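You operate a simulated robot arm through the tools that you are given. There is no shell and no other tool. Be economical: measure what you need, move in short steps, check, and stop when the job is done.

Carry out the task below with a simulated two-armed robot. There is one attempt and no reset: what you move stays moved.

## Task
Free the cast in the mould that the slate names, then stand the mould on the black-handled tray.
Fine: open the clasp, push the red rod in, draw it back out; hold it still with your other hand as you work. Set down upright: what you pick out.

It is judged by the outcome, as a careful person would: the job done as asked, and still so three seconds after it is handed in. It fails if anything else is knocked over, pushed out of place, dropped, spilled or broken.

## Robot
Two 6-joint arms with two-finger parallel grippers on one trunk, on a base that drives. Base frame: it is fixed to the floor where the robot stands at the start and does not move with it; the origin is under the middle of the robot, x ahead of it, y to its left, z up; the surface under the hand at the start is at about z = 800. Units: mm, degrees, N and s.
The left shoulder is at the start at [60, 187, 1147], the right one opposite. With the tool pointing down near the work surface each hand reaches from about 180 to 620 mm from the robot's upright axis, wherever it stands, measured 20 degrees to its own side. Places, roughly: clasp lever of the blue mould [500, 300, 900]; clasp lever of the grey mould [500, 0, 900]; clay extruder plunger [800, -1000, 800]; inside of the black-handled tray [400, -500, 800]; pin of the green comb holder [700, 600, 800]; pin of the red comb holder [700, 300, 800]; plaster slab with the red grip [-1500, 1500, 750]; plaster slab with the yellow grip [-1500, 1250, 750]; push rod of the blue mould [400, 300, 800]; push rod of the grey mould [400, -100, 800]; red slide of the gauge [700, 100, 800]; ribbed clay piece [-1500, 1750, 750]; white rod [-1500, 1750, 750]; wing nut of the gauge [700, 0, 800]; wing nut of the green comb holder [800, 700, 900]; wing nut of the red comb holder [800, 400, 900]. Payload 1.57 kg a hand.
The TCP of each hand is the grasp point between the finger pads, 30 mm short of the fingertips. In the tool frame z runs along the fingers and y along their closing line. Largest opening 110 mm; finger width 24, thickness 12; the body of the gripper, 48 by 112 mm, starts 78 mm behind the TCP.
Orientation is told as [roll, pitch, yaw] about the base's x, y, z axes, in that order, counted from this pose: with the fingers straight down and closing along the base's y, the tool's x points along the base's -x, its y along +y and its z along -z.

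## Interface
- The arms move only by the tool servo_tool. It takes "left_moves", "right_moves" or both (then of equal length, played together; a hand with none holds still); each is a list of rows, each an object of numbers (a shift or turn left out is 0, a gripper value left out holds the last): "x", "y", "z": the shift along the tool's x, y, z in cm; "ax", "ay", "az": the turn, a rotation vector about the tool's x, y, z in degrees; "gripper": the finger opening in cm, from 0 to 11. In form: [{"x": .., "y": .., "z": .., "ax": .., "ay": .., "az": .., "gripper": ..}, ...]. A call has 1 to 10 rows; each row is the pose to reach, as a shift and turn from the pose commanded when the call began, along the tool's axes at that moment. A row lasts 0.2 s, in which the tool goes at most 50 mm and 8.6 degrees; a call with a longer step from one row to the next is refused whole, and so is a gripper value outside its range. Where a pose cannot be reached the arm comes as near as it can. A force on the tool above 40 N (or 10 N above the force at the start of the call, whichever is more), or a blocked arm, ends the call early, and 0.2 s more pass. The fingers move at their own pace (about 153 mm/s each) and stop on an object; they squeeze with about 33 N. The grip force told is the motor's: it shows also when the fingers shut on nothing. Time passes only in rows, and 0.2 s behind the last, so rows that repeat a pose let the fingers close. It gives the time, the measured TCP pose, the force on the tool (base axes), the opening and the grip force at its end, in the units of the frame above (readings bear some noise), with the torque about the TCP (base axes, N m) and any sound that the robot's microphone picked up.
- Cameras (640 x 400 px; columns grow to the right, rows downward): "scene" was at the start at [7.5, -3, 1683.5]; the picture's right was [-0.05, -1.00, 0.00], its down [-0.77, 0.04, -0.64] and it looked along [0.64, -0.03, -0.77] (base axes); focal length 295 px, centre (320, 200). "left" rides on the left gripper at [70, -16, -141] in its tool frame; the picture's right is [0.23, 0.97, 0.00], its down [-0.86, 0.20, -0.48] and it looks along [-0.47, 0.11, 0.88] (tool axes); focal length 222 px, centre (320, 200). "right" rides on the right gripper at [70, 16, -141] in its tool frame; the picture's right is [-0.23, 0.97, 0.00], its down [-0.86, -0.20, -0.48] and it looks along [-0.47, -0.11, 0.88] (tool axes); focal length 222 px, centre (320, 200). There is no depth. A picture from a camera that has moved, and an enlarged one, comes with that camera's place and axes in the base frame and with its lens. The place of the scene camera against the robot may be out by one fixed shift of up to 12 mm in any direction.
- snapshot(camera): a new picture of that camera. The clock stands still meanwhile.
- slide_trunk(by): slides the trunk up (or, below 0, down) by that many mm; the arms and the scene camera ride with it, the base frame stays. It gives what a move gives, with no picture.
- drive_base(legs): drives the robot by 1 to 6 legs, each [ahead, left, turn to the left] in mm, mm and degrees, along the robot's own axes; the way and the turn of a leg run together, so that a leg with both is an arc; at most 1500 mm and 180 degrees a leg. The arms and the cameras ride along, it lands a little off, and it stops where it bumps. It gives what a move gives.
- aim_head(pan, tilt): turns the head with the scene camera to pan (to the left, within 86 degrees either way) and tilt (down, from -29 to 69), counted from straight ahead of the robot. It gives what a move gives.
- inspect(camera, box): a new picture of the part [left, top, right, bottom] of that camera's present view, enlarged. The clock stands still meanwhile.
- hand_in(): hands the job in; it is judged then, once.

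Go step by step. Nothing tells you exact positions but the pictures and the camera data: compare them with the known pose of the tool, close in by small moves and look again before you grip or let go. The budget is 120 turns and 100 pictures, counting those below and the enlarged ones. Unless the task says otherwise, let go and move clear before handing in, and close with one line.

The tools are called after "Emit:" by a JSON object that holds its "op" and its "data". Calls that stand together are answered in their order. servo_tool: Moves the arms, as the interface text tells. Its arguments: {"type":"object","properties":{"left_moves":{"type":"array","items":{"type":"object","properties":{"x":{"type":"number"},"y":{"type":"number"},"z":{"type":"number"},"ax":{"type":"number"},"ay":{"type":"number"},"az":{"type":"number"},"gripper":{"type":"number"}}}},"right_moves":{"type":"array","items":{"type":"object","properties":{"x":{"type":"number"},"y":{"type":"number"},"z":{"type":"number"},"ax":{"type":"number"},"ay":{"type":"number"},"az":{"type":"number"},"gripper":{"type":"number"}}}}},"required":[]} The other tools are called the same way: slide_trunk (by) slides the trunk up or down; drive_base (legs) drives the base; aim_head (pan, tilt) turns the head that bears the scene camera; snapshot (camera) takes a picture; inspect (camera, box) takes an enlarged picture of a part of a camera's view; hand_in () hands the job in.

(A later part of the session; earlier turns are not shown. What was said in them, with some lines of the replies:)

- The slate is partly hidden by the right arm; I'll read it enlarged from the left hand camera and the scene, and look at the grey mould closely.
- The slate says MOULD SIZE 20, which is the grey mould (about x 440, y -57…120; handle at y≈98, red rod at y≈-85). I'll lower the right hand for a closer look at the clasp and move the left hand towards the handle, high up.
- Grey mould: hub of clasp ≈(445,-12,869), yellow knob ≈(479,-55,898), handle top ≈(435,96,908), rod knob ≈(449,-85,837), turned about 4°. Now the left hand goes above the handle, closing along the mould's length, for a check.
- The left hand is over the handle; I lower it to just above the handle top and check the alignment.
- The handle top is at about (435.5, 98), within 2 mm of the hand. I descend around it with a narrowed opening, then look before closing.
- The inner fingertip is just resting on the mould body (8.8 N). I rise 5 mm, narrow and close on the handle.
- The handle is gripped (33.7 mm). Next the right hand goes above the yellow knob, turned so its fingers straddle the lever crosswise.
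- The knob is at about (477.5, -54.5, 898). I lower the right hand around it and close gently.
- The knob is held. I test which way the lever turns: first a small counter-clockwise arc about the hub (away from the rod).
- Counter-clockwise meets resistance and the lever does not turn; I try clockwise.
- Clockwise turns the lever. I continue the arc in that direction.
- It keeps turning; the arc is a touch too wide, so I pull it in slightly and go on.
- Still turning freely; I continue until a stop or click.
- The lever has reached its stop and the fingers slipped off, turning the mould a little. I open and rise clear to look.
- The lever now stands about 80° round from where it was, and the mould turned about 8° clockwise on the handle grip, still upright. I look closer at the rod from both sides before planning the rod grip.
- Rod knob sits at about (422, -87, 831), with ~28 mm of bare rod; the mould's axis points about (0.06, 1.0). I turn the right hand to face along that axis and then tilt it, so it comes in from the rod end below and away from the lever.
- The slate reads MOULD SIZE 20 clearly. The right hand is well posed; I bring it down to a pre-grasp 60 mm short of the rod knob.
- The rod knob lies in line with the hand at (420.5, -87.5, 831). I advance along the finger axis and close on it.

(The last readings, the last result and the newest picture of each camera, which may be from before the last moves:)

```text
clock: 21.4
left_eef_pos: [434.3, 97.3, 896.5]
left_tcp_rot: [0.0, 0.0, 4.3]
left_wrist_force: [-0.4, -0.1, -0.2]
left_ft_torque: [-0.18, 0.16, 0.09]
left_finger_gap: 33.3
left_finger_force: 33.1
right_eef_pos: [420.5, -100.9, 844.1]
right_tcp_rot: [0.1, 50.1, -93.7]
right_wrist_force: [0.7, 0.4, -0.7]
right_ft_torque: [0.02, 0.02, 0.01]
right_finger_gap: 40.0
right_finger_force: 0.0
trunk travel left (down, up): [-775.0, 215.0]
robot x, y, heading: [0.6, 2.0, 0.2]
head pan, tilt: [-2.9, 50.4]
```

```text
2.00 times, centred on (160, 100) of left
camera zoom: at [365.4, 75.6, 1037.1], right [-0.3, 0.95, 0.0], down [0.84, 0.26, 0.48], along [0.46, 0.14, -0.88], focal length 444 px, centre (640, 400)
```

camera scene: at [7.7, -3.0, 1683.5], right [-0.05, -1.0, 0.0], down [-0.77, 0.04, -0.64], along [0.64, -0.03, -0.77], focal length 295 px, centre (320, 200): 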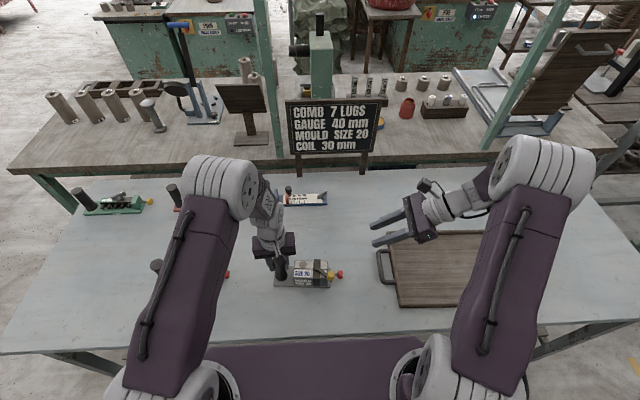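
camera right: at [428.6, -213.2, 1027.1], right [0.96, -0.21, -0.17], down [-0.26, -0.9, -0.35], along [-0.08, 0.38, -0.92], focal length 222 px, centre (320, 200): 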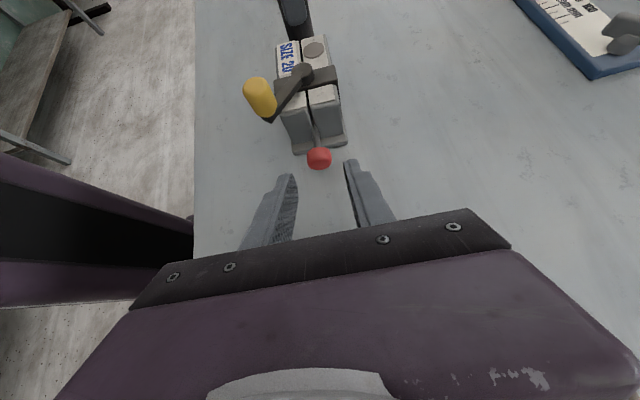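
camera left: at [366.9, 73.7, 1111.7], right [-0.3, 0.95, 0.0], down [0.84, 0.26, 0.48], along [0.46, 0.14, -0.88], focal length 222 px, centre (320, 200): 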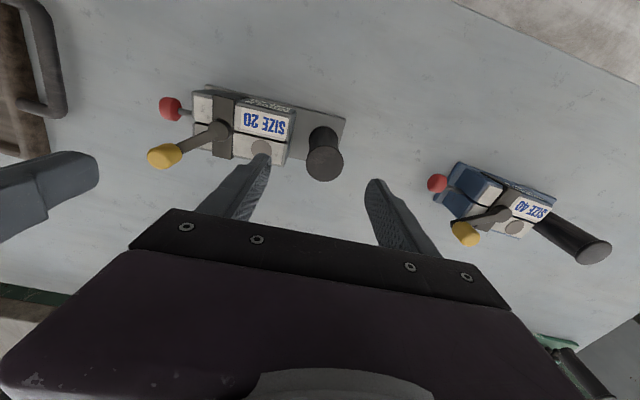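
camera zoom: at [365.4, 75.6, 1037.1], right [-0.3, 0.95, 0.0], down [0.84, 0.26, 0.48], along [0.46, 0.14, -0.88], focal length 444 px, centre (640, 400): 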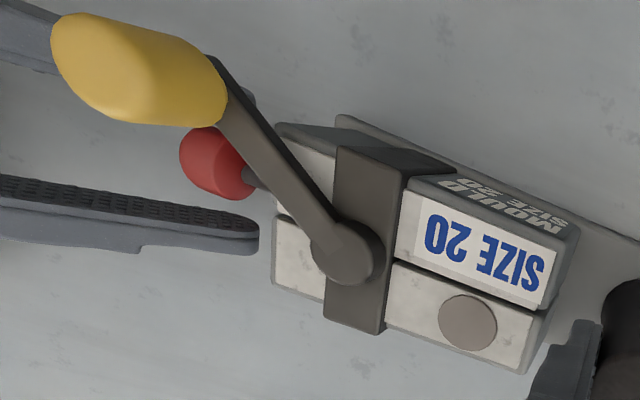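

The knob is centred between the fingertips. Closing now.

Emit:
{"op": "servo_tool", "data": {"right_moves": [{"gripper": 3}, {"gripper": 2}, {"gripper": 1}, {"gripper": 1}]}}

Emit:
{"op": "inspect", "data": {"camera": "right", "box": [220, 80, 420, 205]}}

```text
clock: 22.4
left_eef_pos: [433.0, 97.4, 896.3]
left_tcp_rot: [0.1, 0.0, 4.5]
left_wrist_force: [2.1, -0.2, -0.1]
left_ft_torque: [-0.09, -0.14, 0.62]
left_finger_gap: 33.3
left_finger_force: 32.8
right_eef_pos: [419.9, -102.0, 844.6]
right_tcp_rot: [0.0, 49.9, -93.8]
right_wrist_force: [-3.4, 1.4, 0.0]
right_ft_torque: [0.21, 0.09, -0.02]
right_finger_gap: 24.8
right_finger_force: 32.8
trunk travel left (down, up): [-775.0, 215.0]
robot x, y, heading: [-1.2, -0.6, -0.1]
head pan, tilt: [-2.9, 50.4]
```

```text
3.20 times, centred on (320, 142) of right
camera zoom: at [432.5, -164.9, 987.1], right [0.96, -0.21, -0.17], down [-0.26, -0.9, -0.35], along [-0.09, 0.38, -0.92], focal length 711 px, centre (320, 384)
```

zoom: 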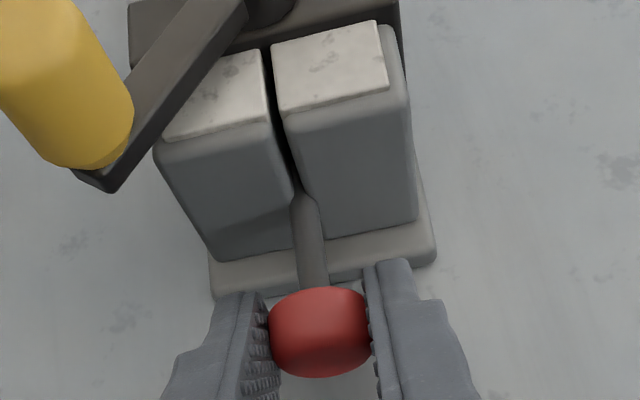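

The knob is held (24.8 mm). I push the rod in along its axis, 12 mm first.

Emit:
{"op": "servo_tool", "data": {"right_moves": [{"x": 0.26, "z": 0.31}, {"x": 0.51, "z": 0.61}, {"x": 0.77, "z": 0.92}]}}

Emit:
{"op": "inspect", "data": {"camera": "right", "box": [220, 80, 420, 205]}}

```text
clock: 23.2
left_eef_pos: [433.9, 96.7, 896.7]
left_tcp_rot: [0.1, 0.0, 4.5]
left_wrist_force: [2.0, 2.3, -0.3]
left_ft_torque: [0.05, 0.07, 0.59]
left_finger_gap: 33.4
left_finger_force: 33.5
right_eef_pos: [421.4, -90.8, 843.7]
right_tcp_rot: [0.1, 50.1, -93.6]
right_wrist_force: [0.2, -2.0, 5.5]
right_ft_torque: [0.16, -0.03, -0.24]
right_finger_gap: 24.8
right_finger_force: 32.6
trunk travel left (down, up): [-775.0, 215.0]
robot x, y, heading: [0.1, -2.3, -0.1]
head pan, tilt: [-2.9, 50.4]
```

```text
3.20 times, centred on (320, 142) of right
camera zoom: at [433.3, -153.7, 987.1], right [0.96, -0.21, -0.17], down [-0.26, -0.9, -0.35], along [-0.08, 0.38, -0.92], focal length 711 px, centre (320, 384)
```

zoom: 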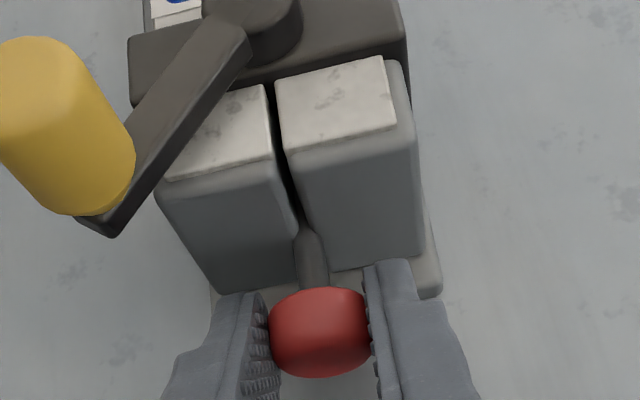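

The rod slides in easily. I go on in, raising the hand 1.5 mm to keep the tips off the base plate.

Emit:
{"op": "servo_tool", "data": {"right_moves": [{"x": 0.3, "z": 0.14}, {"x": 0.5, "z": 0.37}, {"x": 0.69, "z": 0.6}]}}

Emit:
{"op": "inspect", "data": {"camera": "right", "box": [220, 80, 420, 205]}}

```text
clock: 24.0
left_eef_pos: [433.5, 96.8, 895.5]
left_tcp_rot: [0.0, 0.1, 4.4]
left_wrist_force: [-3.0, 4.7, 7.4]
left_ft_torque: [-0.06, 0.35, -0.09]
left_finger_gap: 33.3
left_finger_force: 33.2
right_eef_pos: [421.7, -80.3, 843.3]
right_tcp_rot: [0.0, 49.9, -93.7]
right_wrist_force: [2.7, -5.2, -3.7]
right_ft_torque: [-0.82, -0.04, -0.45]
right_finger_gap: 24.7
right_finger_force: 33.2
trunk travel left (down, up): [-775.0, 215.0]
robot x, y, heading: [1.7, 1.7, -0.1]
head pan, tilt: [-2.9, 50.4]
```

```text
3.20 times, centred on (320, 142) of right
camera zoom: at [433.5, -144.3, 987.3], right [0.96, -0.21, -0.17], down [-0.26, -0.9, -0.35], along [-0.08, 0.38, -0.92], focal length 711 px, centre (320, 384)
```

zoom: 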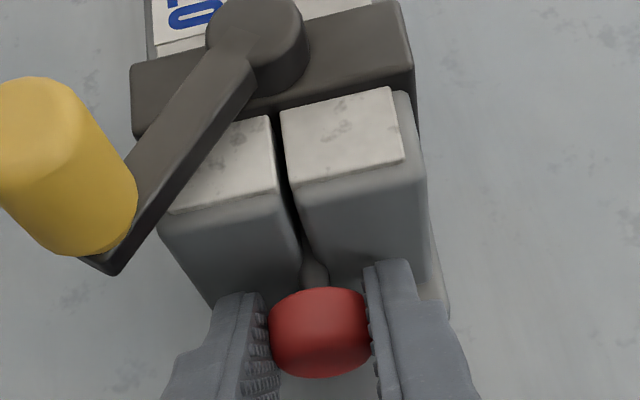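

About 21 mm in; a few more millimetres until it bottoms.

Emit:
{"op": "servo_tool", "data": {"right_moves": [{"x": 0.16, "z": 0.19}, {"x": 0.32, "z": 0.38}, {"x": 0.48, "z": 0.57}]}}

Emit:
{"op": "inspect", "data": {"camera": "right", "box": [220, 80, 420, 205]}}

Emit:
{"op": "inspect", "data": {"camera": "left", "box": [0, 0, 320, 200]}}

```text
clock: 24.6
left_eef_pos: [433.9, 99.8, 896.6]
left_tcp_rot: [0.2, 0.1, 4.4]
left_wrist_force: [0.1, 1.3, 2.2]
left_ft_torque: [-0.31, 0.31, 0.15]
left_finger_gap: 33.3
left_finger_force: 33.1
right_eef_pos: [422.5, -78.5, 843.3]
right_tcp_rot: [0.1, 49.7, -93.9]
right_wrist_force: [-2.1, -2.8, 2.3]
right_ft_torque: [-0.15, 0.1, -0.05]
right_finger_gap: 24.7
right_finger_force: 33.3
trunk travel left (down, up): [-775.0, 215.0]
robot x, y, heading: [-0.5, -0.2, 0.1]
head pan, tilt: [-2.9, 50.4]
stopped in row 2 (right hand): the force on the tool passed its limit at 44 N (the readings are from after the stop); the commanded pose is now the measured one
```

```text
3.20 times, centred on (320, 142) of right
camera zoom: at [434.0, -142.0, 987.4], right [0.96, -0.21, -0.17], down [-0.26, -0.9, -0.34], along [-0.08, 0.38, -0.92], focal length 711 px, centre (320, 384)
```

zoom: 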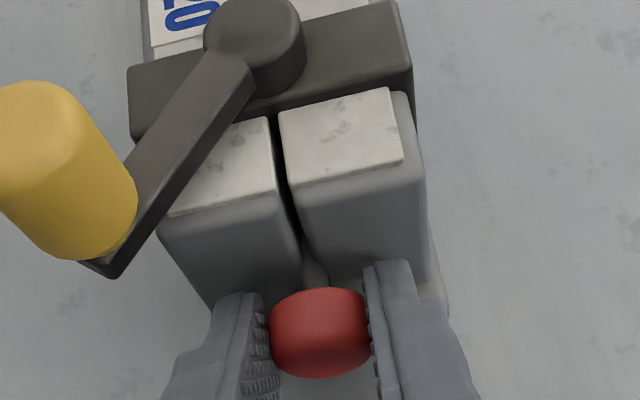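

```text
2.00 times, centred on (160, 100) of left
camera zoom: at [365.0, 77.1, 1037.2], right [-0.3, 0.95, 0.0], down [0.84, 0.27, 0.48], along [0.45, 0.15, -0.88], focal length 444 px, centre (640, 400)
```

zoom: 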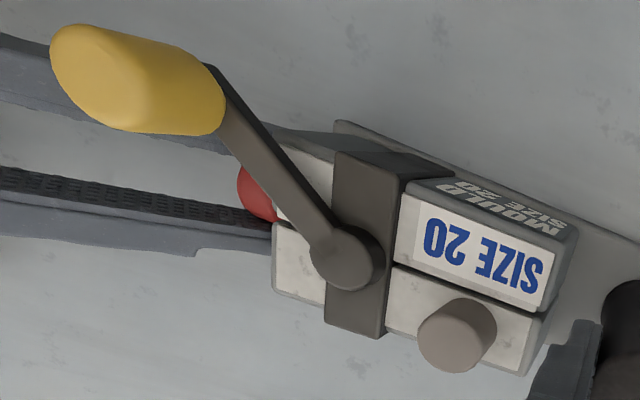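

Pushing the rod raised the round grey cast out of the block; the stop at 44 N may be the fingertips against the body rather than the rod bottoming. I'll let go, back off, and push on the knob's end with closed fingers to be sure it is fully in.

Emit:
{"op": "servo_tool", "data": {"right_moves": [{"gripper": 3}, {"gripper": 4}, {"gripper": 4, "x": -1.6, "z": -1.9}, {"gripper": 4, "x": -3.2, "z": -3.8}, {"gripper": 1, "x": -3.2, "z": -3.8}, {"gripper": 0, "x": -3.2, "z": -3.8}, {"gripper": 0, "x": -3.2, "z": -3.8}]}}

Emit:
{"op": "inspect", "data": {"camera": "right", "box": [220, 80, 420, 205]}}

Emit:
{"op": "inspect", "data": {"camera": "left", "box": [0, 0, 320, 200]}}

```text
clock: 26.2
left_eef_pos: [434.0, 99.8, 896.0]
left_tcp_rot: [0.1, 0.1, 4.6]
left_wrist_force: [1.1, -0.2, 3.7]
left_ft_torque: [-0.25, 0.18, 0.26]
left_finger_gap: 33.2
left_finger_force: 33.1
right_eef_pos: [418.9, -128.4, 842.1]
right_tcp_rot: [0.1, 49.8, -93.9]
right_wrist_force: [-0.1, -0.1, -0.4]
right_ft_torque: [0.02, 0.01, -0.03]
right_finger_gap: 0.0
right_finger_force: 21.7
trunk travel left (down, up): [-775.0, 215.0]
robot x, y, heading: [-0.9, -0.1, -0.2]
head pan, tilt: [-2.9, 50.4]
```

```text
3.20 times, centred on (320, 142) of right
camera zoom: at [430.6, -192.1, 987.3], right [0.96, -0.21, -0.17], down [-0.26, -0.9, -0.34], along [-0.08, 0.38, -0.92], focal length 711 px, centre (320, 384)
```

zoom: 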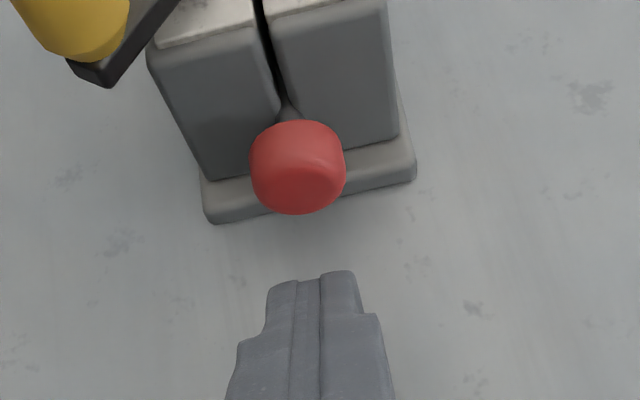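

```text
2.00 times, centred on (160, 100) of left
camera zoom: at [365.4, 77.2, 1037.1], right [-0.3, 0.95, 0.0], down [0.84, 0.27, 0.48], along [0.45, 0.15, -0.88], focal length 444 px, centre (640, 400)
```

zoom: 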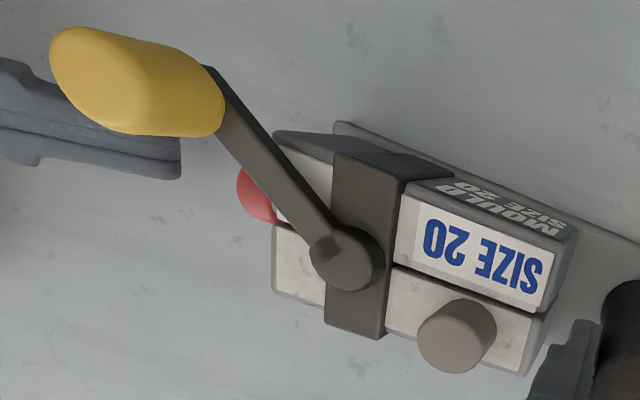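

The rod stayed in. With fingers closed I push on the knob's end along the axis until it resists.

Emit:
{"op": "servo_tool", "data": {"right_moves": [{"x": 0.64, "y": 0.2, "z": 0.77}, {"x": 1.22, "y": 0.2, "z": 1.46}, {"x": 1.5, "y": 0.2, "z": 1.8}, {"x": 1.67, "y": 0.2, "z": 2.0}, {"x": 1.8, "y": 0.2, "z": 2.14}, {"x": 1.93, "y": 0.2, "z": 2.3}, {"x": 2.06, "y": 0.2, "z": 2.45}]}}

Emit:
{"op": "inspect", "data": {"camera": "right", "box": [220, 80, 420, 205]}}

```text
clock: 27.7
left_eef_pos: [431.4, 100.6, 896.1]
left_tcp_rot: [0.2, 0.3, 4.6]
left_wrist_force: [-0.3, 6.6, 4.4]
left_ft_torque: [-0.56, 0.08, 0.01]
left_finger_gap: 33.4
left_finger_force: 32.8
right_eef_pos: [424.4, -101.7, 842.6]
right_tcp_rot: [0.5, 49.3, -94.0]
right_wrist_force: [-3.1, -10.4, 3.6]
right_ft_torque: [-0.03, 0.01, 0.09]
right_finger_gap: 0.2
right_finger_force: 21.3
trunk travel left (down, up): [-775.0, 215.0]
robot x, y, heading: [4.3, -0.4, -0.1]
head pan, tilt: [-2.9, 50.4]
stopped in row 7 (right hand): the force on the tool passed its limit at 43 N (the readings are from after the stop); the commanded pose is now the measured one
```

```text
3.20 times, centred on (320, 142) of right
camera zoom: at [434.4, -163.1, 986.7], right [0.96, -0.22, -0.17], down [-0.26, -0.9, -0.34], along [-0.08, 0.37, -0.93], focal length 711 px, centre (320, 384)
```

zoom: 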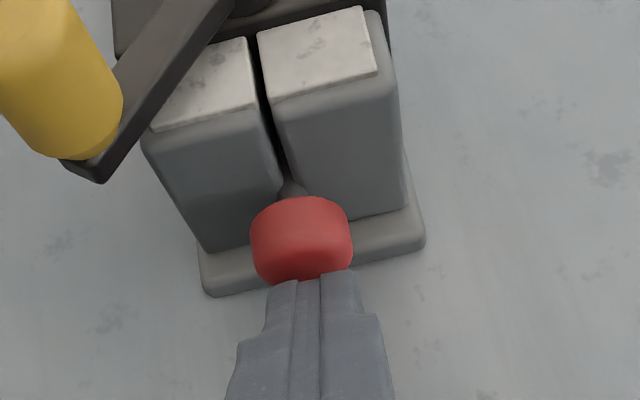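

The rod is fully in (solid stop with the same gap). Now I back off, open, go round the knob again and grip it to draw it out.

Emit:
{"op": "servo_tool", "data": {"right_moves": [{"x": -1.0, "z": -1.15, "gripper": 0}, {"x": -2.0, "z": -2.3, "gripper": 4}, {"x": -2.0, "z": -2.3, "gripper": 4}, {"x": -0.7, "y": -0.3, "z": -0.8, "gripper": 4}, {"x": 0.6, "y": -0.3, "z": 0.7, "gripper": 4}, {"x": 1.29, "y": -0.3, "z": 1.5, "gripper": 4}, {"x": 1.29, "y": -0.3, "z": 1.5, "gripper": 4}]}}

Emit:
{"op": "inspect", "data": {"camera": "right", "box": [220, 80, 420, 205]}}

```text
clock: 29.3
left_eef_pos: [433.1, 101.0, 895.2]
left_tcp_rot: [0.2, 0.2, 4.4]
left_wrist_force: [1.2, 0.2, 3.1]
left_ft_torque: [-0.4, 0.06, 0.05]
left_finger_gap: 33.4
left_finger_force: 32.8
right_eef_pos: [420.3, -78.1, 841.5]
right_tcp_rot: [0.2, 49.4, -93.9]
right_wrist_force: [0.1, -0.2, 0.2]
right_ft_torque: [0.0, -0.03, -0.02]
right_finger_gap: 40.1
right_finger_force: 0.1
trunk travel left (down, up): [-775.0, 215.0]
robot x, y, heading: [-0.7, 1.6, -0.0]
head pan, tilt: [-2.9, 50.4]
```

```text
3.20 times, centred on (320, 142) of right
camera zoom: at [432.1, -141.4, 985.5], right [0.96, -0.22, -0.17], down [-0.26, -0.9, -0.34], along [-0.08, 0.37, -0.93], focal length 711 px, centre (320, 384)
```

zoom: 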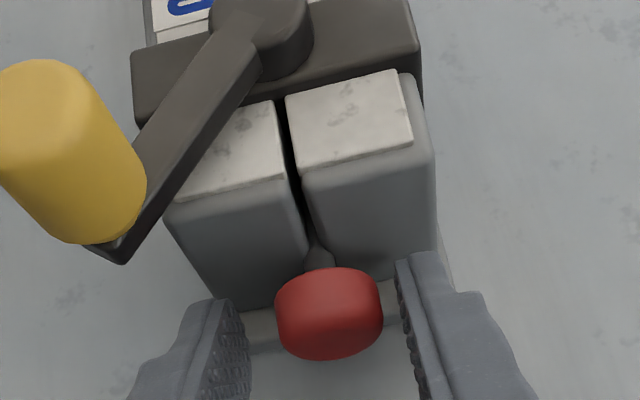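

Good position; I centre 2 mm, grip, and draw the rod out.

Emit:
{"op": "servo_tool", "data": {"right_moves": [{"y": 0.2, "gripper": 4}, {"y": 0.2, "gripper": 2.5}, {"y": 0.2, "gripper": 1}, {"y": 0.2, "gripper": 1}, {"x": -0.32, "y": 0.2, "z": -0.38}, {"x": -0.64, "y": 0.2, "z": -0.77}, {"x": -0.96, "y": 0.2, "z": -1.15}, {"x": -1.28, "y": 0.2, "z": -1.53}]}}

Emit:
{"op": "inspect", "data": {"camera": "right", "box": [220, 80, 420, 205]}}

Emit:
{"op": "inspect", "data": {"camera": "left", "box": [0, 0, 320, 200]}}

```text
clock: 31.1
left_eef_pos: [434.1, 100.0, 896.1]
left_tcp_rot: [0.2, 0.1, 4.6]
left_wrist_force: [0.8, -1.9, 6.6]
left_ft_torque: [-0.66, 0.1, 0.26]
left_finger_gap: 33.2
left_finger_force: 33.3
right_eef_pos: [421.9, -101.2, 841.8]
right_tcp_rot: [0.1, 49.3, -93.9]
right_wrist_force: [-2.0, 2.2, -3.6]
right_ft_torque: [-0.69, 0.08, 0.23]
right_finger_gap: 24.5
right_finger_force: 33.1
trunk travel left (down, up): [-775.0, 215.0]
robot x, y, heading: [2.6, -0.3, -0.1]
head pan, tilt: [-2.9, 50.4]
```

```text
3.20 times, centred on (320, 142) of right
camera zoom: at [433.9, -163.0, 986.4], right [0.96, -0.22, -0.17], down [-0.26, -0.9, -0.34], along [-0.08, 0.37, -0.93], focal length 711 px, centre (320, 384)
```

zoom: 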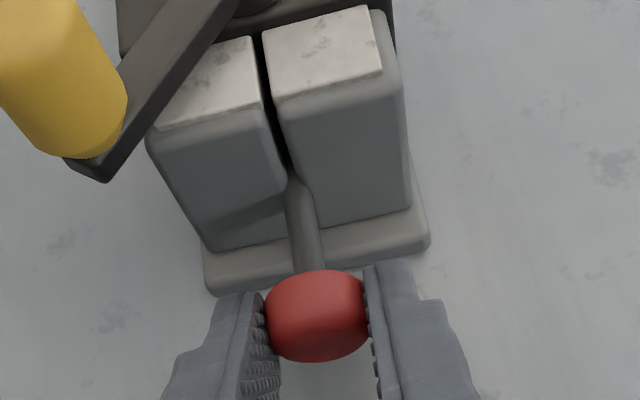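

```text
2.00 times, centred on (160, 100) of left
camera zoom: at [365.5, 78.1, 1037.0], right [-0.3, 0.95, 0.0], down [0.84, 0.27, 0.48], along [0.45, 0.15, -0.88], focal length 444 px, centre (640, 400)
```

zoom: 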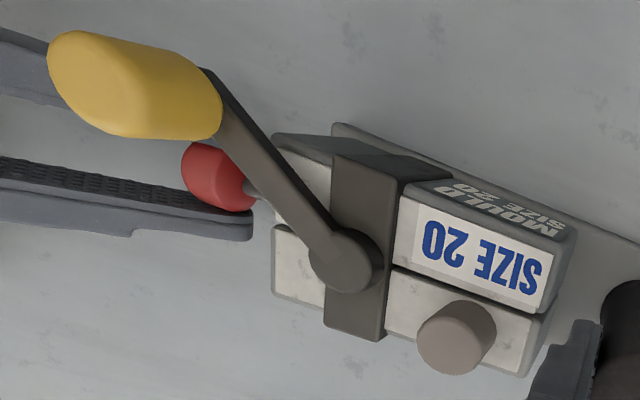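

The rod is nearly out and the cast stays raised. A few more millimetres to the outer stop.

Emit:
{"op": "servo_tool", "data": {"right_moves": [{"x": -0.13, "z": -0.15}, {"x": -0.26, "z": -0.31}, {"x": -0.39, "z": -0.46}, {"x": -0.39, "z": -0.46}]}}

Emit:
{"op": "inspect", "data": {"camera": "right", "box": [220, 80, 420, 205]}}

```text
clock: 32.1
left_eef_pos: [433.2, 100.5, 896.3]
left_tcp_rot: [0.2, 0.1, 4.6]
left_wrist_force: [3.0, -24.6, 0.3]
left_ft_torque: [-0.49, 0.06, 0.35]
left_finger_gap: 33.4
left_finger_force: 32.9
right_eef_pos: [421.3, -105.9, 842.7]
right_tcp_rot: [0.1, 49.6, -93.9]
right_wrist_force: [-1.4, 24.1, 2.3]
right_ft_torque: [0.55, 0.0, 0.09]
right_finger_gap: 24.9
right_finger_force: 33.3
trunk travel left (down, up): [-775.0, 215.0]
robot x, y, heading: [-4.5, -0.9, 0.2]
head pan, tilt: [-2.9, 50.4]
```

```text
3.20 times, centred on (320, 142) of right
camera zoom: at [433.2, -168.8, 986.9], right [0.96, -0.22, -0.17], down [-0.26, -0.9, -0.34], along [-0.08, 0.37, -0.92], focal length 711 px, centre (320, 384)
```

zoom: 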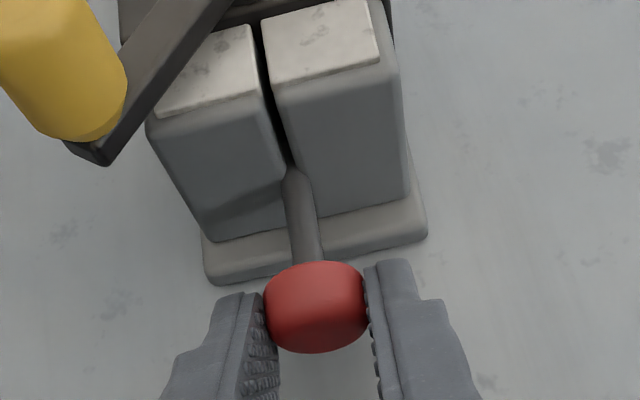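

The rod is at its outer stop (24 N). I relax, release, and retreat the right hand well clear upward.

Emit:
{"op": "servo_tool", "data": {"right_moves": [{"x": 0.13, "z": 0.15}, {"x": 0.13, "z": 0.15, "gripper": 4}, {"x": 0.13, "z": 0.15, "gripper": 4}, {"x": -1.6, "z": -2.0, "gripper": 4}, {"x": -3.0, "z": -3.6, "gripper": 4}, {"x": -1.0, "z": -7}, {"x": 1.5, "z": -11}, {"x": 3.7, "z": -14.5}]}}

Emit:
{"op": "snapshot", "data": {"camera": "right"}}

Emit:
{"op": "inspect", "data": {"camera": "left", "box": [0, 0, 320, 200]}}

Emit:
{"op": "snapshot", "data": {"camera": "scene"}}

```text
clock: 33.9
left_eef_pos: [432.3, 101.3, 895.2]
left_tcp_rot: [0.2, 0.2, 4.5]
left_wrist_force: [-0.3, 2.5, 1.7]
left_ft_torque: [-0.48, -0.22, 0.04]
left_finger_gap: 33.4
left_finger_force: 32.6
right_eef_pos: [413.9, -190.0, 964.0]
right_tcp_rot: [0.2, 49.3, -94.0]
right_wrist_force: [0.4, 0.4, -0.6]
right_ft_torque: [-0.01, 0.01, 0.01]
right_finger_gap: 39.8
right_finger_force: 0.0
trunk travel left (down, up): [-775.0, 215.0]
robot x, y, heading: [2.5, -2.1, 0.1]
head pan, tilt: [-2.9, 50.4]
```

```text
48 pictures are left
camera right: at [427.2, -253.1, 1108.5], right [0.96, -0.22, -0.17], down [-0.27, -0.9, -0.34], along [-0.08, 0.37, -0.93], focal length 222 px, centre (320, 200)
```

right: 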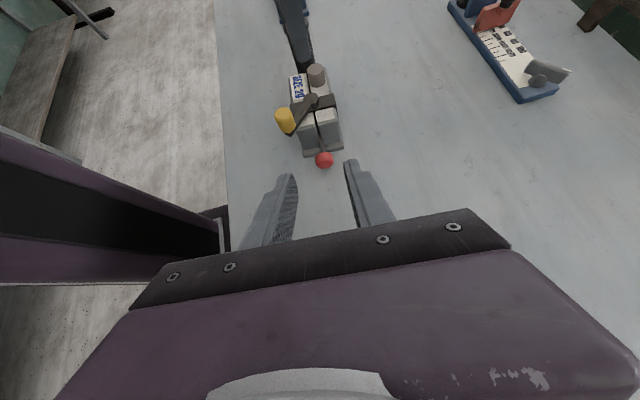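

```text
2.00 times, centred on (160, 100) of left
camera zoom: at [364.7, 78.8, 1036.9], right [-0.3, 0.95, 0.0], down [0.84, 0.26, 0.48], along [0.45, 0.15, -0.88], focal length 444 px, centre (640, 400)
```

zoom: 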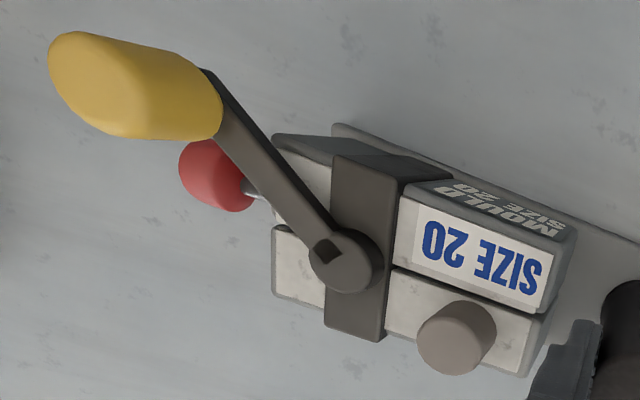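

```text
46 pictures are left
camera scene: at [6.7, -2.5, 1683.4], right [-0.05, -1.0, 0.0], down [-0.77, 0.04, -0.64], along [0.64, -0.03, -0.77], focal length 295 px, centre (320, 200)
```

scene: 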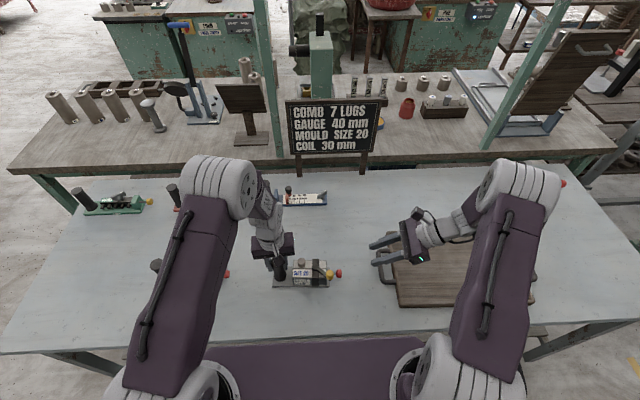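

The cast stands raised, clasp is open and the rod is out. Now I lift the mould a little with the left hand to test that it hangs level.

Emit:
{"op": "servo_tool", "data": {"left_moves": [{"z": -0.5}, {"z": -1}, {"z": -1.5}, {"z": -1.5}]}}

Emit:
{"op": "inspect", "data": {"camera": "right", "box": [240, 0, 400, 100]}}

Emit:
{"op": "inspect", "data": {"camera": "scene", "box": [240, 220, 400, 320]}}

```text
clock: 34.9
left_eef_pos: [432.7, 99.8, 910.7]
left_tcp_rot: [0.2, 0.2, 4.6]
left_wrist_force: [-0.2, 0.8, -5.8]
left_ft_torque: [0.48, -0.04, 0.0]
left_finger_gap: 33.5
left_finger_force: 33.0
right_eef_pos: [417.3, -191.7, 962.4]
right_tcp_rot: [0.1, 49.3, -94.0]
right_wrist_force: [0.8, 0.1, -0.2]
right_ft_torque: [0.02, 0.01, -0.01]
right_finger_gap: 40.1
right_finger_force: 0.1
trunk travel left (down, up): [-775.0, 215.0]
robot x, y, heading: [1.3, -0.8, 0.1]
head pan, tilt: [-2.9, 50.4]
```

```text
4.00 times, centred on (320, 50) of right
camera zoom: at [428.3, -253.4, 1107.7], right [0.96, -0.22, -0.17], down [-0.26, -0.9, -0.34], along [-0.08, 0.37, -0.93], focal length 888 px, centre (320, 800)
```

zoom: 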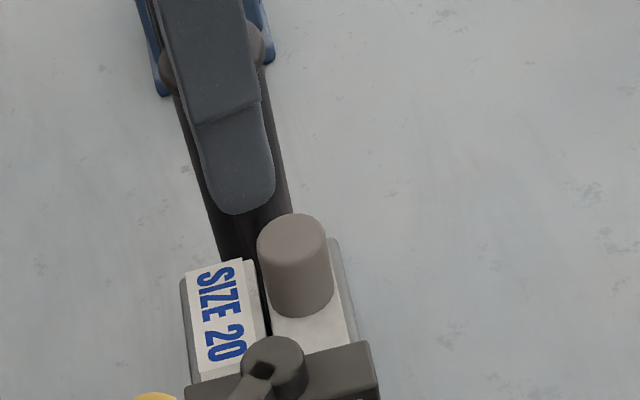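

```text
4.00 times, centred on (320, 270) of scene
camera zoom: at [8.2, -3.2, 1683.5], right [-0.05, -1.0, 0.0], down [-0.77, 0.04, -0.64], along [0.64, -0.03, -0.77], focal length 1180 px, centre (320, -80)
```

zoom: 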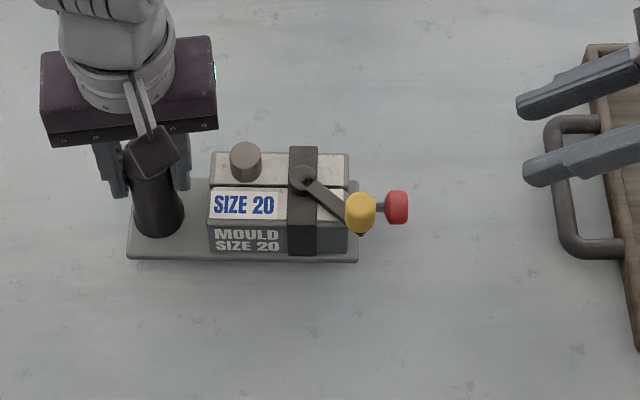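

It hangs (about 0.6 kg) and appears level. I raise the trunk 90 mm and check again, also looking to the right for the way and the tray.

Emit:
{"op": "slide_trunk", "data": {"by": 90}}

Emit:
{"op": "inspect", "data": {"camera": "scene", "box": [220, 220, 420, 345]}}

Emit:
{"op": "aim_head", "data": {"pan": -50, "tilt": 50}}

Emit:
{"op": "snapshot", "data": {"camera": "scene"}}

```text
clock: 36.2
left_eef_pos: [432.5, 99.3, 1000.4]
left_tcp_rot: [0.3, 0.1, 4.5]
left_wrist_force: [0.3, 0.2, -4.7]
left_ft_torque: [0.43, -0.04, -0.01]
left_finger_gap: 33.4
left_finger_force: 33.5
right_eef_pos: [417.8, -191.4, 1054.3]
right_tcp_rot: [0.2, 49.5, -94.0]
right_wrist_force: [-0.3, 0.5, 0.3]
right_ft_torque: [0.0, -0.02, 0.04]
right_finger_gap: 40.2
right_finger_force: 0.0
trunk travel left (down, up): [-865.0, 125.0]
robot x, y, heading: [-3.2, 0.8, -0.2]
head pan, tilt: [-2.9, 50.4]
```

```text
3.20 times, centred on (320, 282) of scene
camera zoom: at [8.3, -3.2, 1773.4], right [-0.05, -1.0, 0.0], down [-0.77, 0.04, -0.64], along [0.64, -0.03, -0.77], focal length 944 px, centre (320, -64)
```

zoom: 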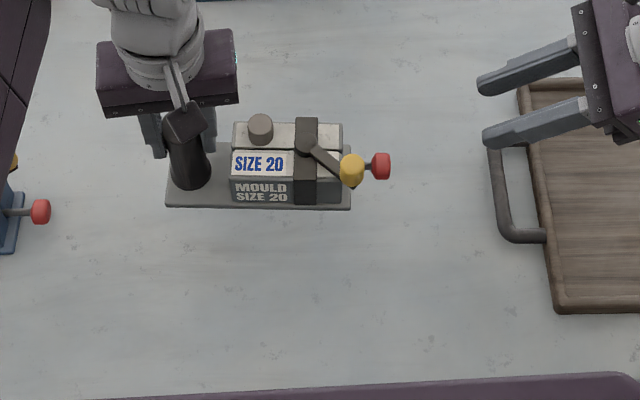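

```text
clock: 37.3
left_eef_pos: [433.3, 101.0, 1000.0]
left_tcp_rot: [0.3, 0.3, 4.5]
left_wrist_force: [0.3, 0.2, -5.5]
left_ft_torque: [0.43, -0.05, 0.01]
left_finger_gap: 33.4
left_finger_force: 33.4
right_eef_pos: [417.1, -190.9, 1053.8]
right_tcp_rot: [0.3, 49.4, -94.1]
right_wrist_force: [-0.4, 0.6, 0.2]
right_ft_torque: [0.0, 0.01, -0.02]
right_finger_gap: 40.0
right_finger_force: 0.0
trunk travel left (down, up): [-865.0, 125.0]
robot x, y, heading: [4.3, 1.0, -0.1]
head pan, tilt: [-50.0, 50.0]
```

```text
42 pictures are left
camera scene: at [-18.8, -58.2, 1774.1], right [-0.77, -0.64, 0.0], down [-0.49, 0.59, -0.64], along [0.41, -0.49, -0.77], focal length 295 px, centre (320, 200)
```

scene: 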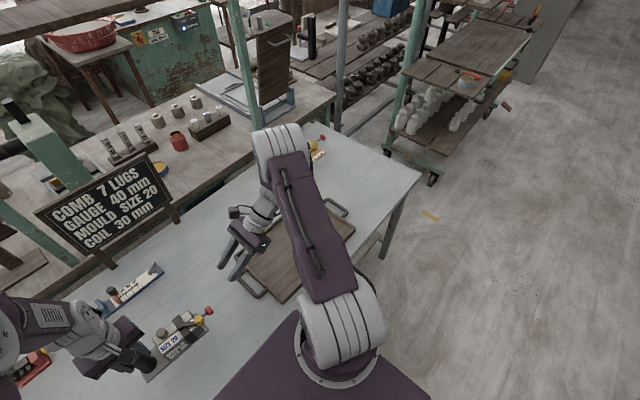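

The mould hangs level at ~105 mm clearance, and the floor and space to the right are free. The tray spans about x 300–570, y -255…-665; I drive right 470 mm to bring the left hand over it.

Emit:
{"op": "drive_base", "data": {"legs": [[0, -235, 0], [0, -235, 0]]}}

Emit:
{"op": "aim_head", "data": {"pan": 0, "tilt": 55}}

Emit:
{"op": "snapshot", "data": {"camera": "scene"}}

Emit:
{"op": "snapshot", "data": {"camera": "left"}}

```text
clock: 40.4
left_eef_pos: [432.5, -371.8, 999.9]
left_tcp_rot: [0.1, 0.2, 4.3]
left_wrist_force: [-0.1, -0.7, -5.5]
left_ft_torque: [0.4, -0.06, 0.02]
left_finger_gap: 33.4
left_finger_force: 33.3
right_eef_pos: [414.1, -663.7, 1053.7]
right_tcp_rot: [0.2, 49.2, -94.4]
right_wrist_force: [0.1, -0.6, 0.3]
right_ft_torque: [-0.02, -0.01, 0.03]
right_finger_gap: 39.8
right_finger_force: 0.1
trunk travel left (down, up): [-865.0, 125.0]
robot x, y, heading: [-6.5, -473.6, -0.2]
head pan, tilt: [-50.0, 50.0]
```

```text
clock: 41.6
left_eef_pos: [432.2, -374.8, 999.2]
left_tcp_rot: [0.2, 0.2, 4.3]
left_wrist_force: [0.2, -0.2, -5.6]
left_ft_torque: [0.46, -0.06, 0.0]
left_finger_gap: 33.2
left_finger_force: 33.0
right_eef_pos: [415.1, -664.8, 1053.8]
right_tcp_rot: [0.2, 49.5, -94.3]
right_wrist_force: [-0.3, 0.5, 0.4]
right_ft_torque: [0.01, -0.01, 0.01]
right_finger_gap: 39.9
right_finger_force: 0.1
trunk travel left (down, up): [-865.0, 125.0]
robot x, y, heading: [-2.1, -473.8, -0.3]
head pan, tilt: [0.0, 55.0]
```

```text
41 pictures are left
camera scene: at [2.0, -471.3, 1767.5], right [-0.01, -1.0, 0.0], down [-0.82, 0.0, -0.57], along [0.57, 0.0, -0.82], focal length 295 px, centre (320, 200)
```

scene: 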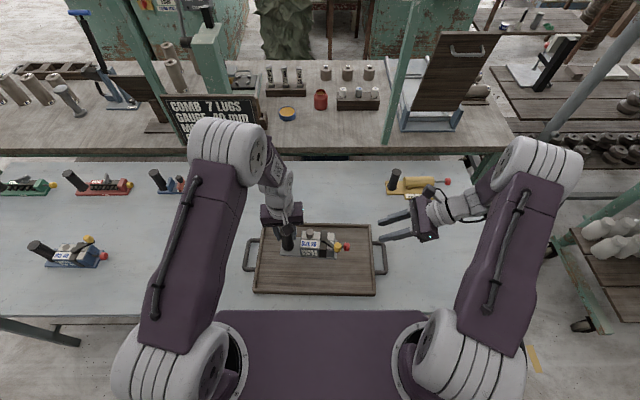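

```text
40 pictures are left
camera left: at [364.2, -395.8, 1141.7], right [-0.3, 0.95, 0.0], down [0.84, 0.26, 0.48], along [0.45, 0.15, -0.88], focal length 222 px, centre (320, 200)
```

left: 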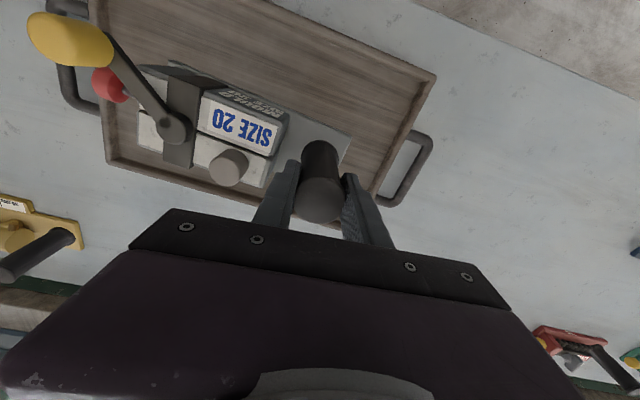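

The mould hangs over the tray (tray x 296–547, y -257…-652; mould plate about x 397–467, y -352…-532), well inside the rim. I lower 80 mm with the trunk and check.

Emit:
{"op": "slide_trunk", "data": {"by": -75}}

Emit:
{"op": "inspect", "data": {"camera": "scene", "box": [220, 200, 420, 325]}}

Emit:
{"op": "snapshot", "data": {"camera": "left"}}

```text
clock: 42.7
left_eef_pos: [432.0, -375.4, 925.4]
left_tcp_rot: [0.1, 0.2, 4.3]
left_wrist_force: [0.3, 0.2, -5.6]
left_ft_torque: [0.44, 0.01, 0.01]
left_finger_gap: 33.5
left_finger_force: 32.9
right_eef_pos: [414.5, -666.1, 978.6]
right_tcp_rot: [0.2, 49.4, -94.3]
right_wrist_force: [-0.1, 0.4, -0.2]
right_ft_torque: [0.03, 0.01, 0.0]
right_finger_gap: 39.9
right_finger_force: 0.0
trunk travel left (down, up): [-790.0, 200.0]
robot x, y, heading: [-4.9, -471.3, -0.2]
head pan, tilt: [0.0, 55.0]
```

```text
3.20 times, centred on (320, 262) of scene
camera zoom: at [1.9, -471.8, 1692.6], right [-0.01, -1.0, 0.0], down [-0.82, 0.0, -0.57], along [0.57, 0.0, -0.82], focal length 944 px, centre (320, 0)
```

zoom: 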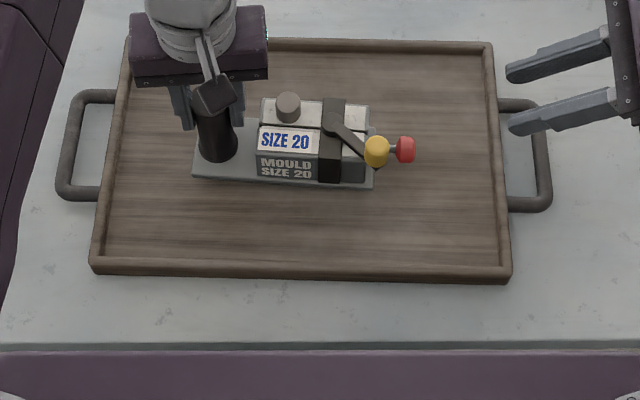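

```text
38 pictures are left
camera left: at [364.2, -396.2, 1066.7], right [-0.3, 0.95, 0.0], down [0.84, 0.26, 0.48], along [0.45, 0.15, -0.88], focal length 222 px, centre (320, 200)
```

left: 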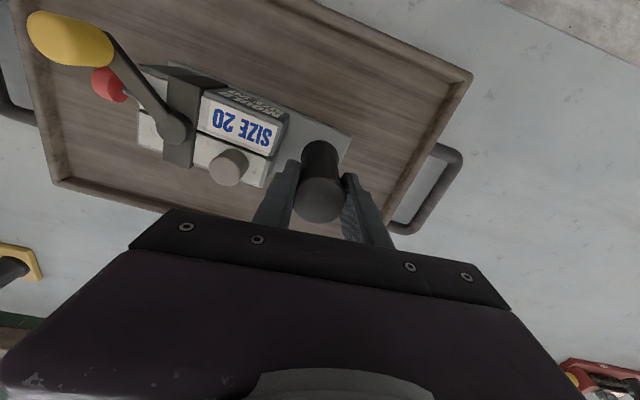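

Nicely centred on the tray. I lower the last stretch in small steps with the left hand, watching the force.

Emit:
{"op": "servo_tool", "data": {"left_moves": [{"z": 0.4}, {"z": 0.8}, {"z": 1.2}, {"z": 1.5}, {"z": 1.5}]}}

```text
clock: 43.9
left_eef_pos: [430.4, -375.2, 911.2]
left_tcp_rot: [0.2, 0.3, 4.2]
left_wrist_force: [0.6, -0.7, -5.9]
left_ft_torque: [0.44, -0.03, 0.01]
left_finger_gap: 33.3
left_finger_force: 33.0
right_eef_pos: [414.6, -665.5, 979.6]
right_tcp_rot: [0.3, 49.4, -94.3]
right_wrist_force: [0.1, -0.7, 0.2]
right_ft_torque: [0.0, 0.02, 0.04]
right_finger_gap: 39.9
right_finger_force: 0.0
trunk travel left (down, up): [-790.0, 200.0]
robot x, y, heading: [-1.8, -472.4, -0.1]
head pan, tilt: [0.0, 55.0]
```

Emit:
{"op": "servo_tool", "data": {"left_moves": [{"z": 0.15}, {"z": 0.3}, {"z": 0.45}, {"z": 0.45}]}}

```text
clock: 44.9
left_eef_pos: [431.3, -374.4, 908.4]
left_tcp_rot: [0.1, 0.0, 4.3]
left_wrist_force: [3.1, 4.4, 12.3]
left_ft_torque: [-0.33, 0.25, 0.34]
left_finger_gap: 33.2
left_finger_force: 32.9
right_eef_pos: [413.5, -665.3, 980.3]
right_tcp_rot: [0.3, 49.4, -94.2]
right_wrist_force: [-0.4, 0.2, 0.1]
right_ft_torque: [-0.04, 0.01, -0.01]
right_finger_gap: 39.8
right_finger_force: 0.0
trunk travel left (down, up): [-790.0, 200.0]
robot x, y, heading: [0.3, -471.9, -0.5]
head pan, tilt: [0.0, 55.0]
```

The mould has landed (+12 N). I ease off 1 mm, open the fingers just enough and rise straight up.

Emit:
{"op": "servo_tool", "data": {"left_moves": [{"z": -0.1}, {"z": -0.1, "gripper": 4.2}, {"z": -0.1, "gripper": 5}, {"z": -0.1, "gripper": 5}]}}

Emit:
{"op": "inspect", "data": {"camera": "scene", "box": [220, 200, 420, 325]}}

Emit:
{"op": "inspect", "data": {"camera": "left", "box": [160, 60, 480, 260]}}

```text
clock: 45.9
left_eef_pos: [430.1, -373.7, 907.9]
left_tcp_rot: [0.2, 0.2, 4.2]
left_wrist_force: [0.0, -0.1, 0.5]
left_ft_torque: [0.02, 0.0, 0.01]
left_finger_gap: 50.1
left_finger_force: 0.1
right_eef_pos: [414.0, -665.4, 979.1]
right_tcp_rot: [0.2, 49.4, -94.3]
right_wrist_force: [-0.5, -0.1, 0.5]
right_ft_torque: [0.0, 0.01, 0.01]
right_finger_gap: 40.3
right_finger_force: 0.0
trunk travel left (down, up): [-790.0, 200.0]
robot x, y, heading: [-2.4, -472.0, -0.3]
head pan, tilt: [0.0, 55.0]
```

```text
3.20 times, centred on (320, 262) of scene
camera zoom: at [1.4, -472.3, 1692.5], right [-0.01, -1.0, 0.0], down [-0.82, 0.0, -0.57], along [0.57, 0.0, -0.82], focal length 944 px, centre (320, 0)
```

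zoom: 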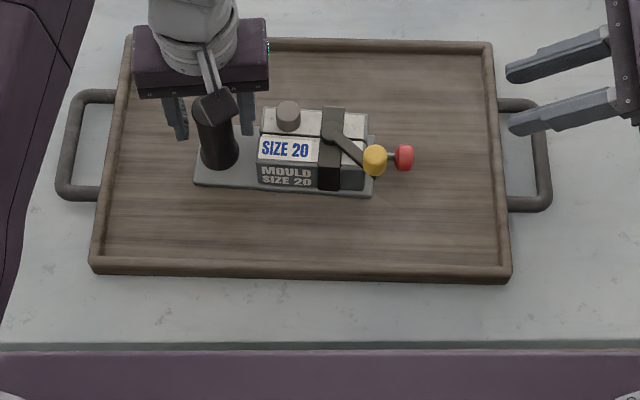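

```text
2.00 times, centred on (320, 160) of left
camera zoom: at [363.1, -396.5, 1048.8], right [-0.3, 0.95, 0.0], down [0.84, 0.26, 0.48], along [0.45, 0.15, -0.88], focal length 444 px, centre (320, 280)
```

zoom: 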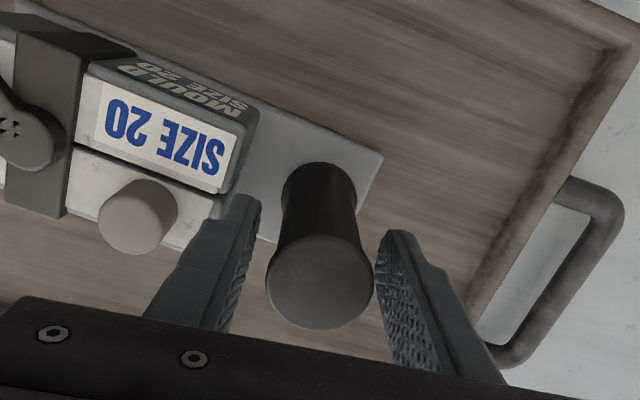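

The mould stands free between the open fingers; I rise straight up and take a last look.

Emit:
{"op": "servo_tool", "data": {"left_moves": [{"z": -3}, {"z": -6}, {"z": -9}, {"z": -12}, {"z": -15}, {"z": -18}]}}

Emit:
{"op": "snapshot", "data": {"camera": "scene"}}

Emit:
{"op": "inspect", "data": {"camera": "scene", "box": [260, 210, 380, 285]}}

```text
clock: 47.3
left_eef_pos: [429.7, -374.7, 1087.5]
left_tcp_rot: [0.2, 0.2, 4.2]
left_wrist_force: [-0.1, -0.3, 0.3]
left_ft_torque: [0.01, 0.0, 0.01]
left_finger_gap: 49.9
left_finger_force: 0.0
right_eef_pos: [413.7, -665.1, 979.8]
right_tcp_rot: [0.3, 49.4, -94.3]
right_wrist_force: [0.2, 0.4, -0.5]
right_ft_torque: [-0.02, 0.02, 0.03]
right_finger_gap: 40.2
right_finger_force: 0.0
trunk travel left (down, up): [-790.0, 200.0]
robot x, y, heading: [0.0, -472.0, -0.3]
head pan, tilt: [0.0, 55.0]
```

```text
35 pictures are left
camera scene: at [0.4, -471.9, 1692.5], right [-0.01, -1.0, 0.0], down [-0.82, 0.0, -0.57], along [0.57, 0.0, -0.82], focal length 295 px, centre (320, 200)
```

scene: 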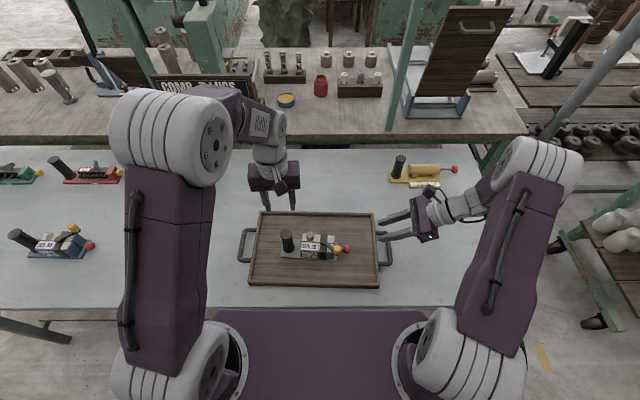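

```text
5.33 times, centred on (320, 248) of scene
camera zoom: at [0.4, -471.9, 1692.5], right [-0.01, -1.0, 0.0], down [-0.82, 0.0, -0.57], along [0.57, 0.0, -0.82], focal length 1574 px, centre (320, -53)
```

zoom: 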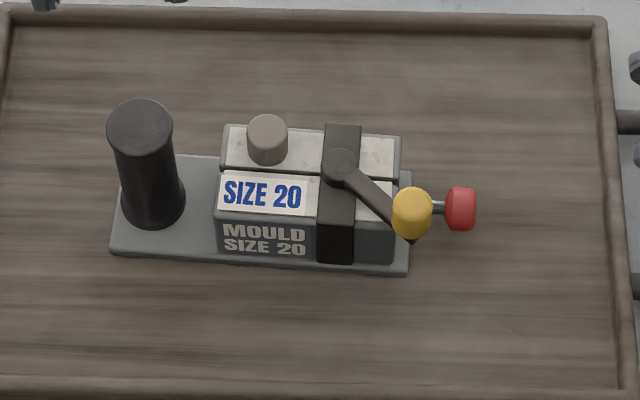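

The mould stands upright on the tray with the cast raised, the clasp open and the rod drawn out. Both hands are clear, so I hand in.

Emit:
{"op": "hand_in", "data": {}}

```text
The job is handed in.
```

I opened the clasp on the size 20 mould, pushed the rod in until the cast rose, drew the rod back out, and stood the mould upright on the black-handled tray.
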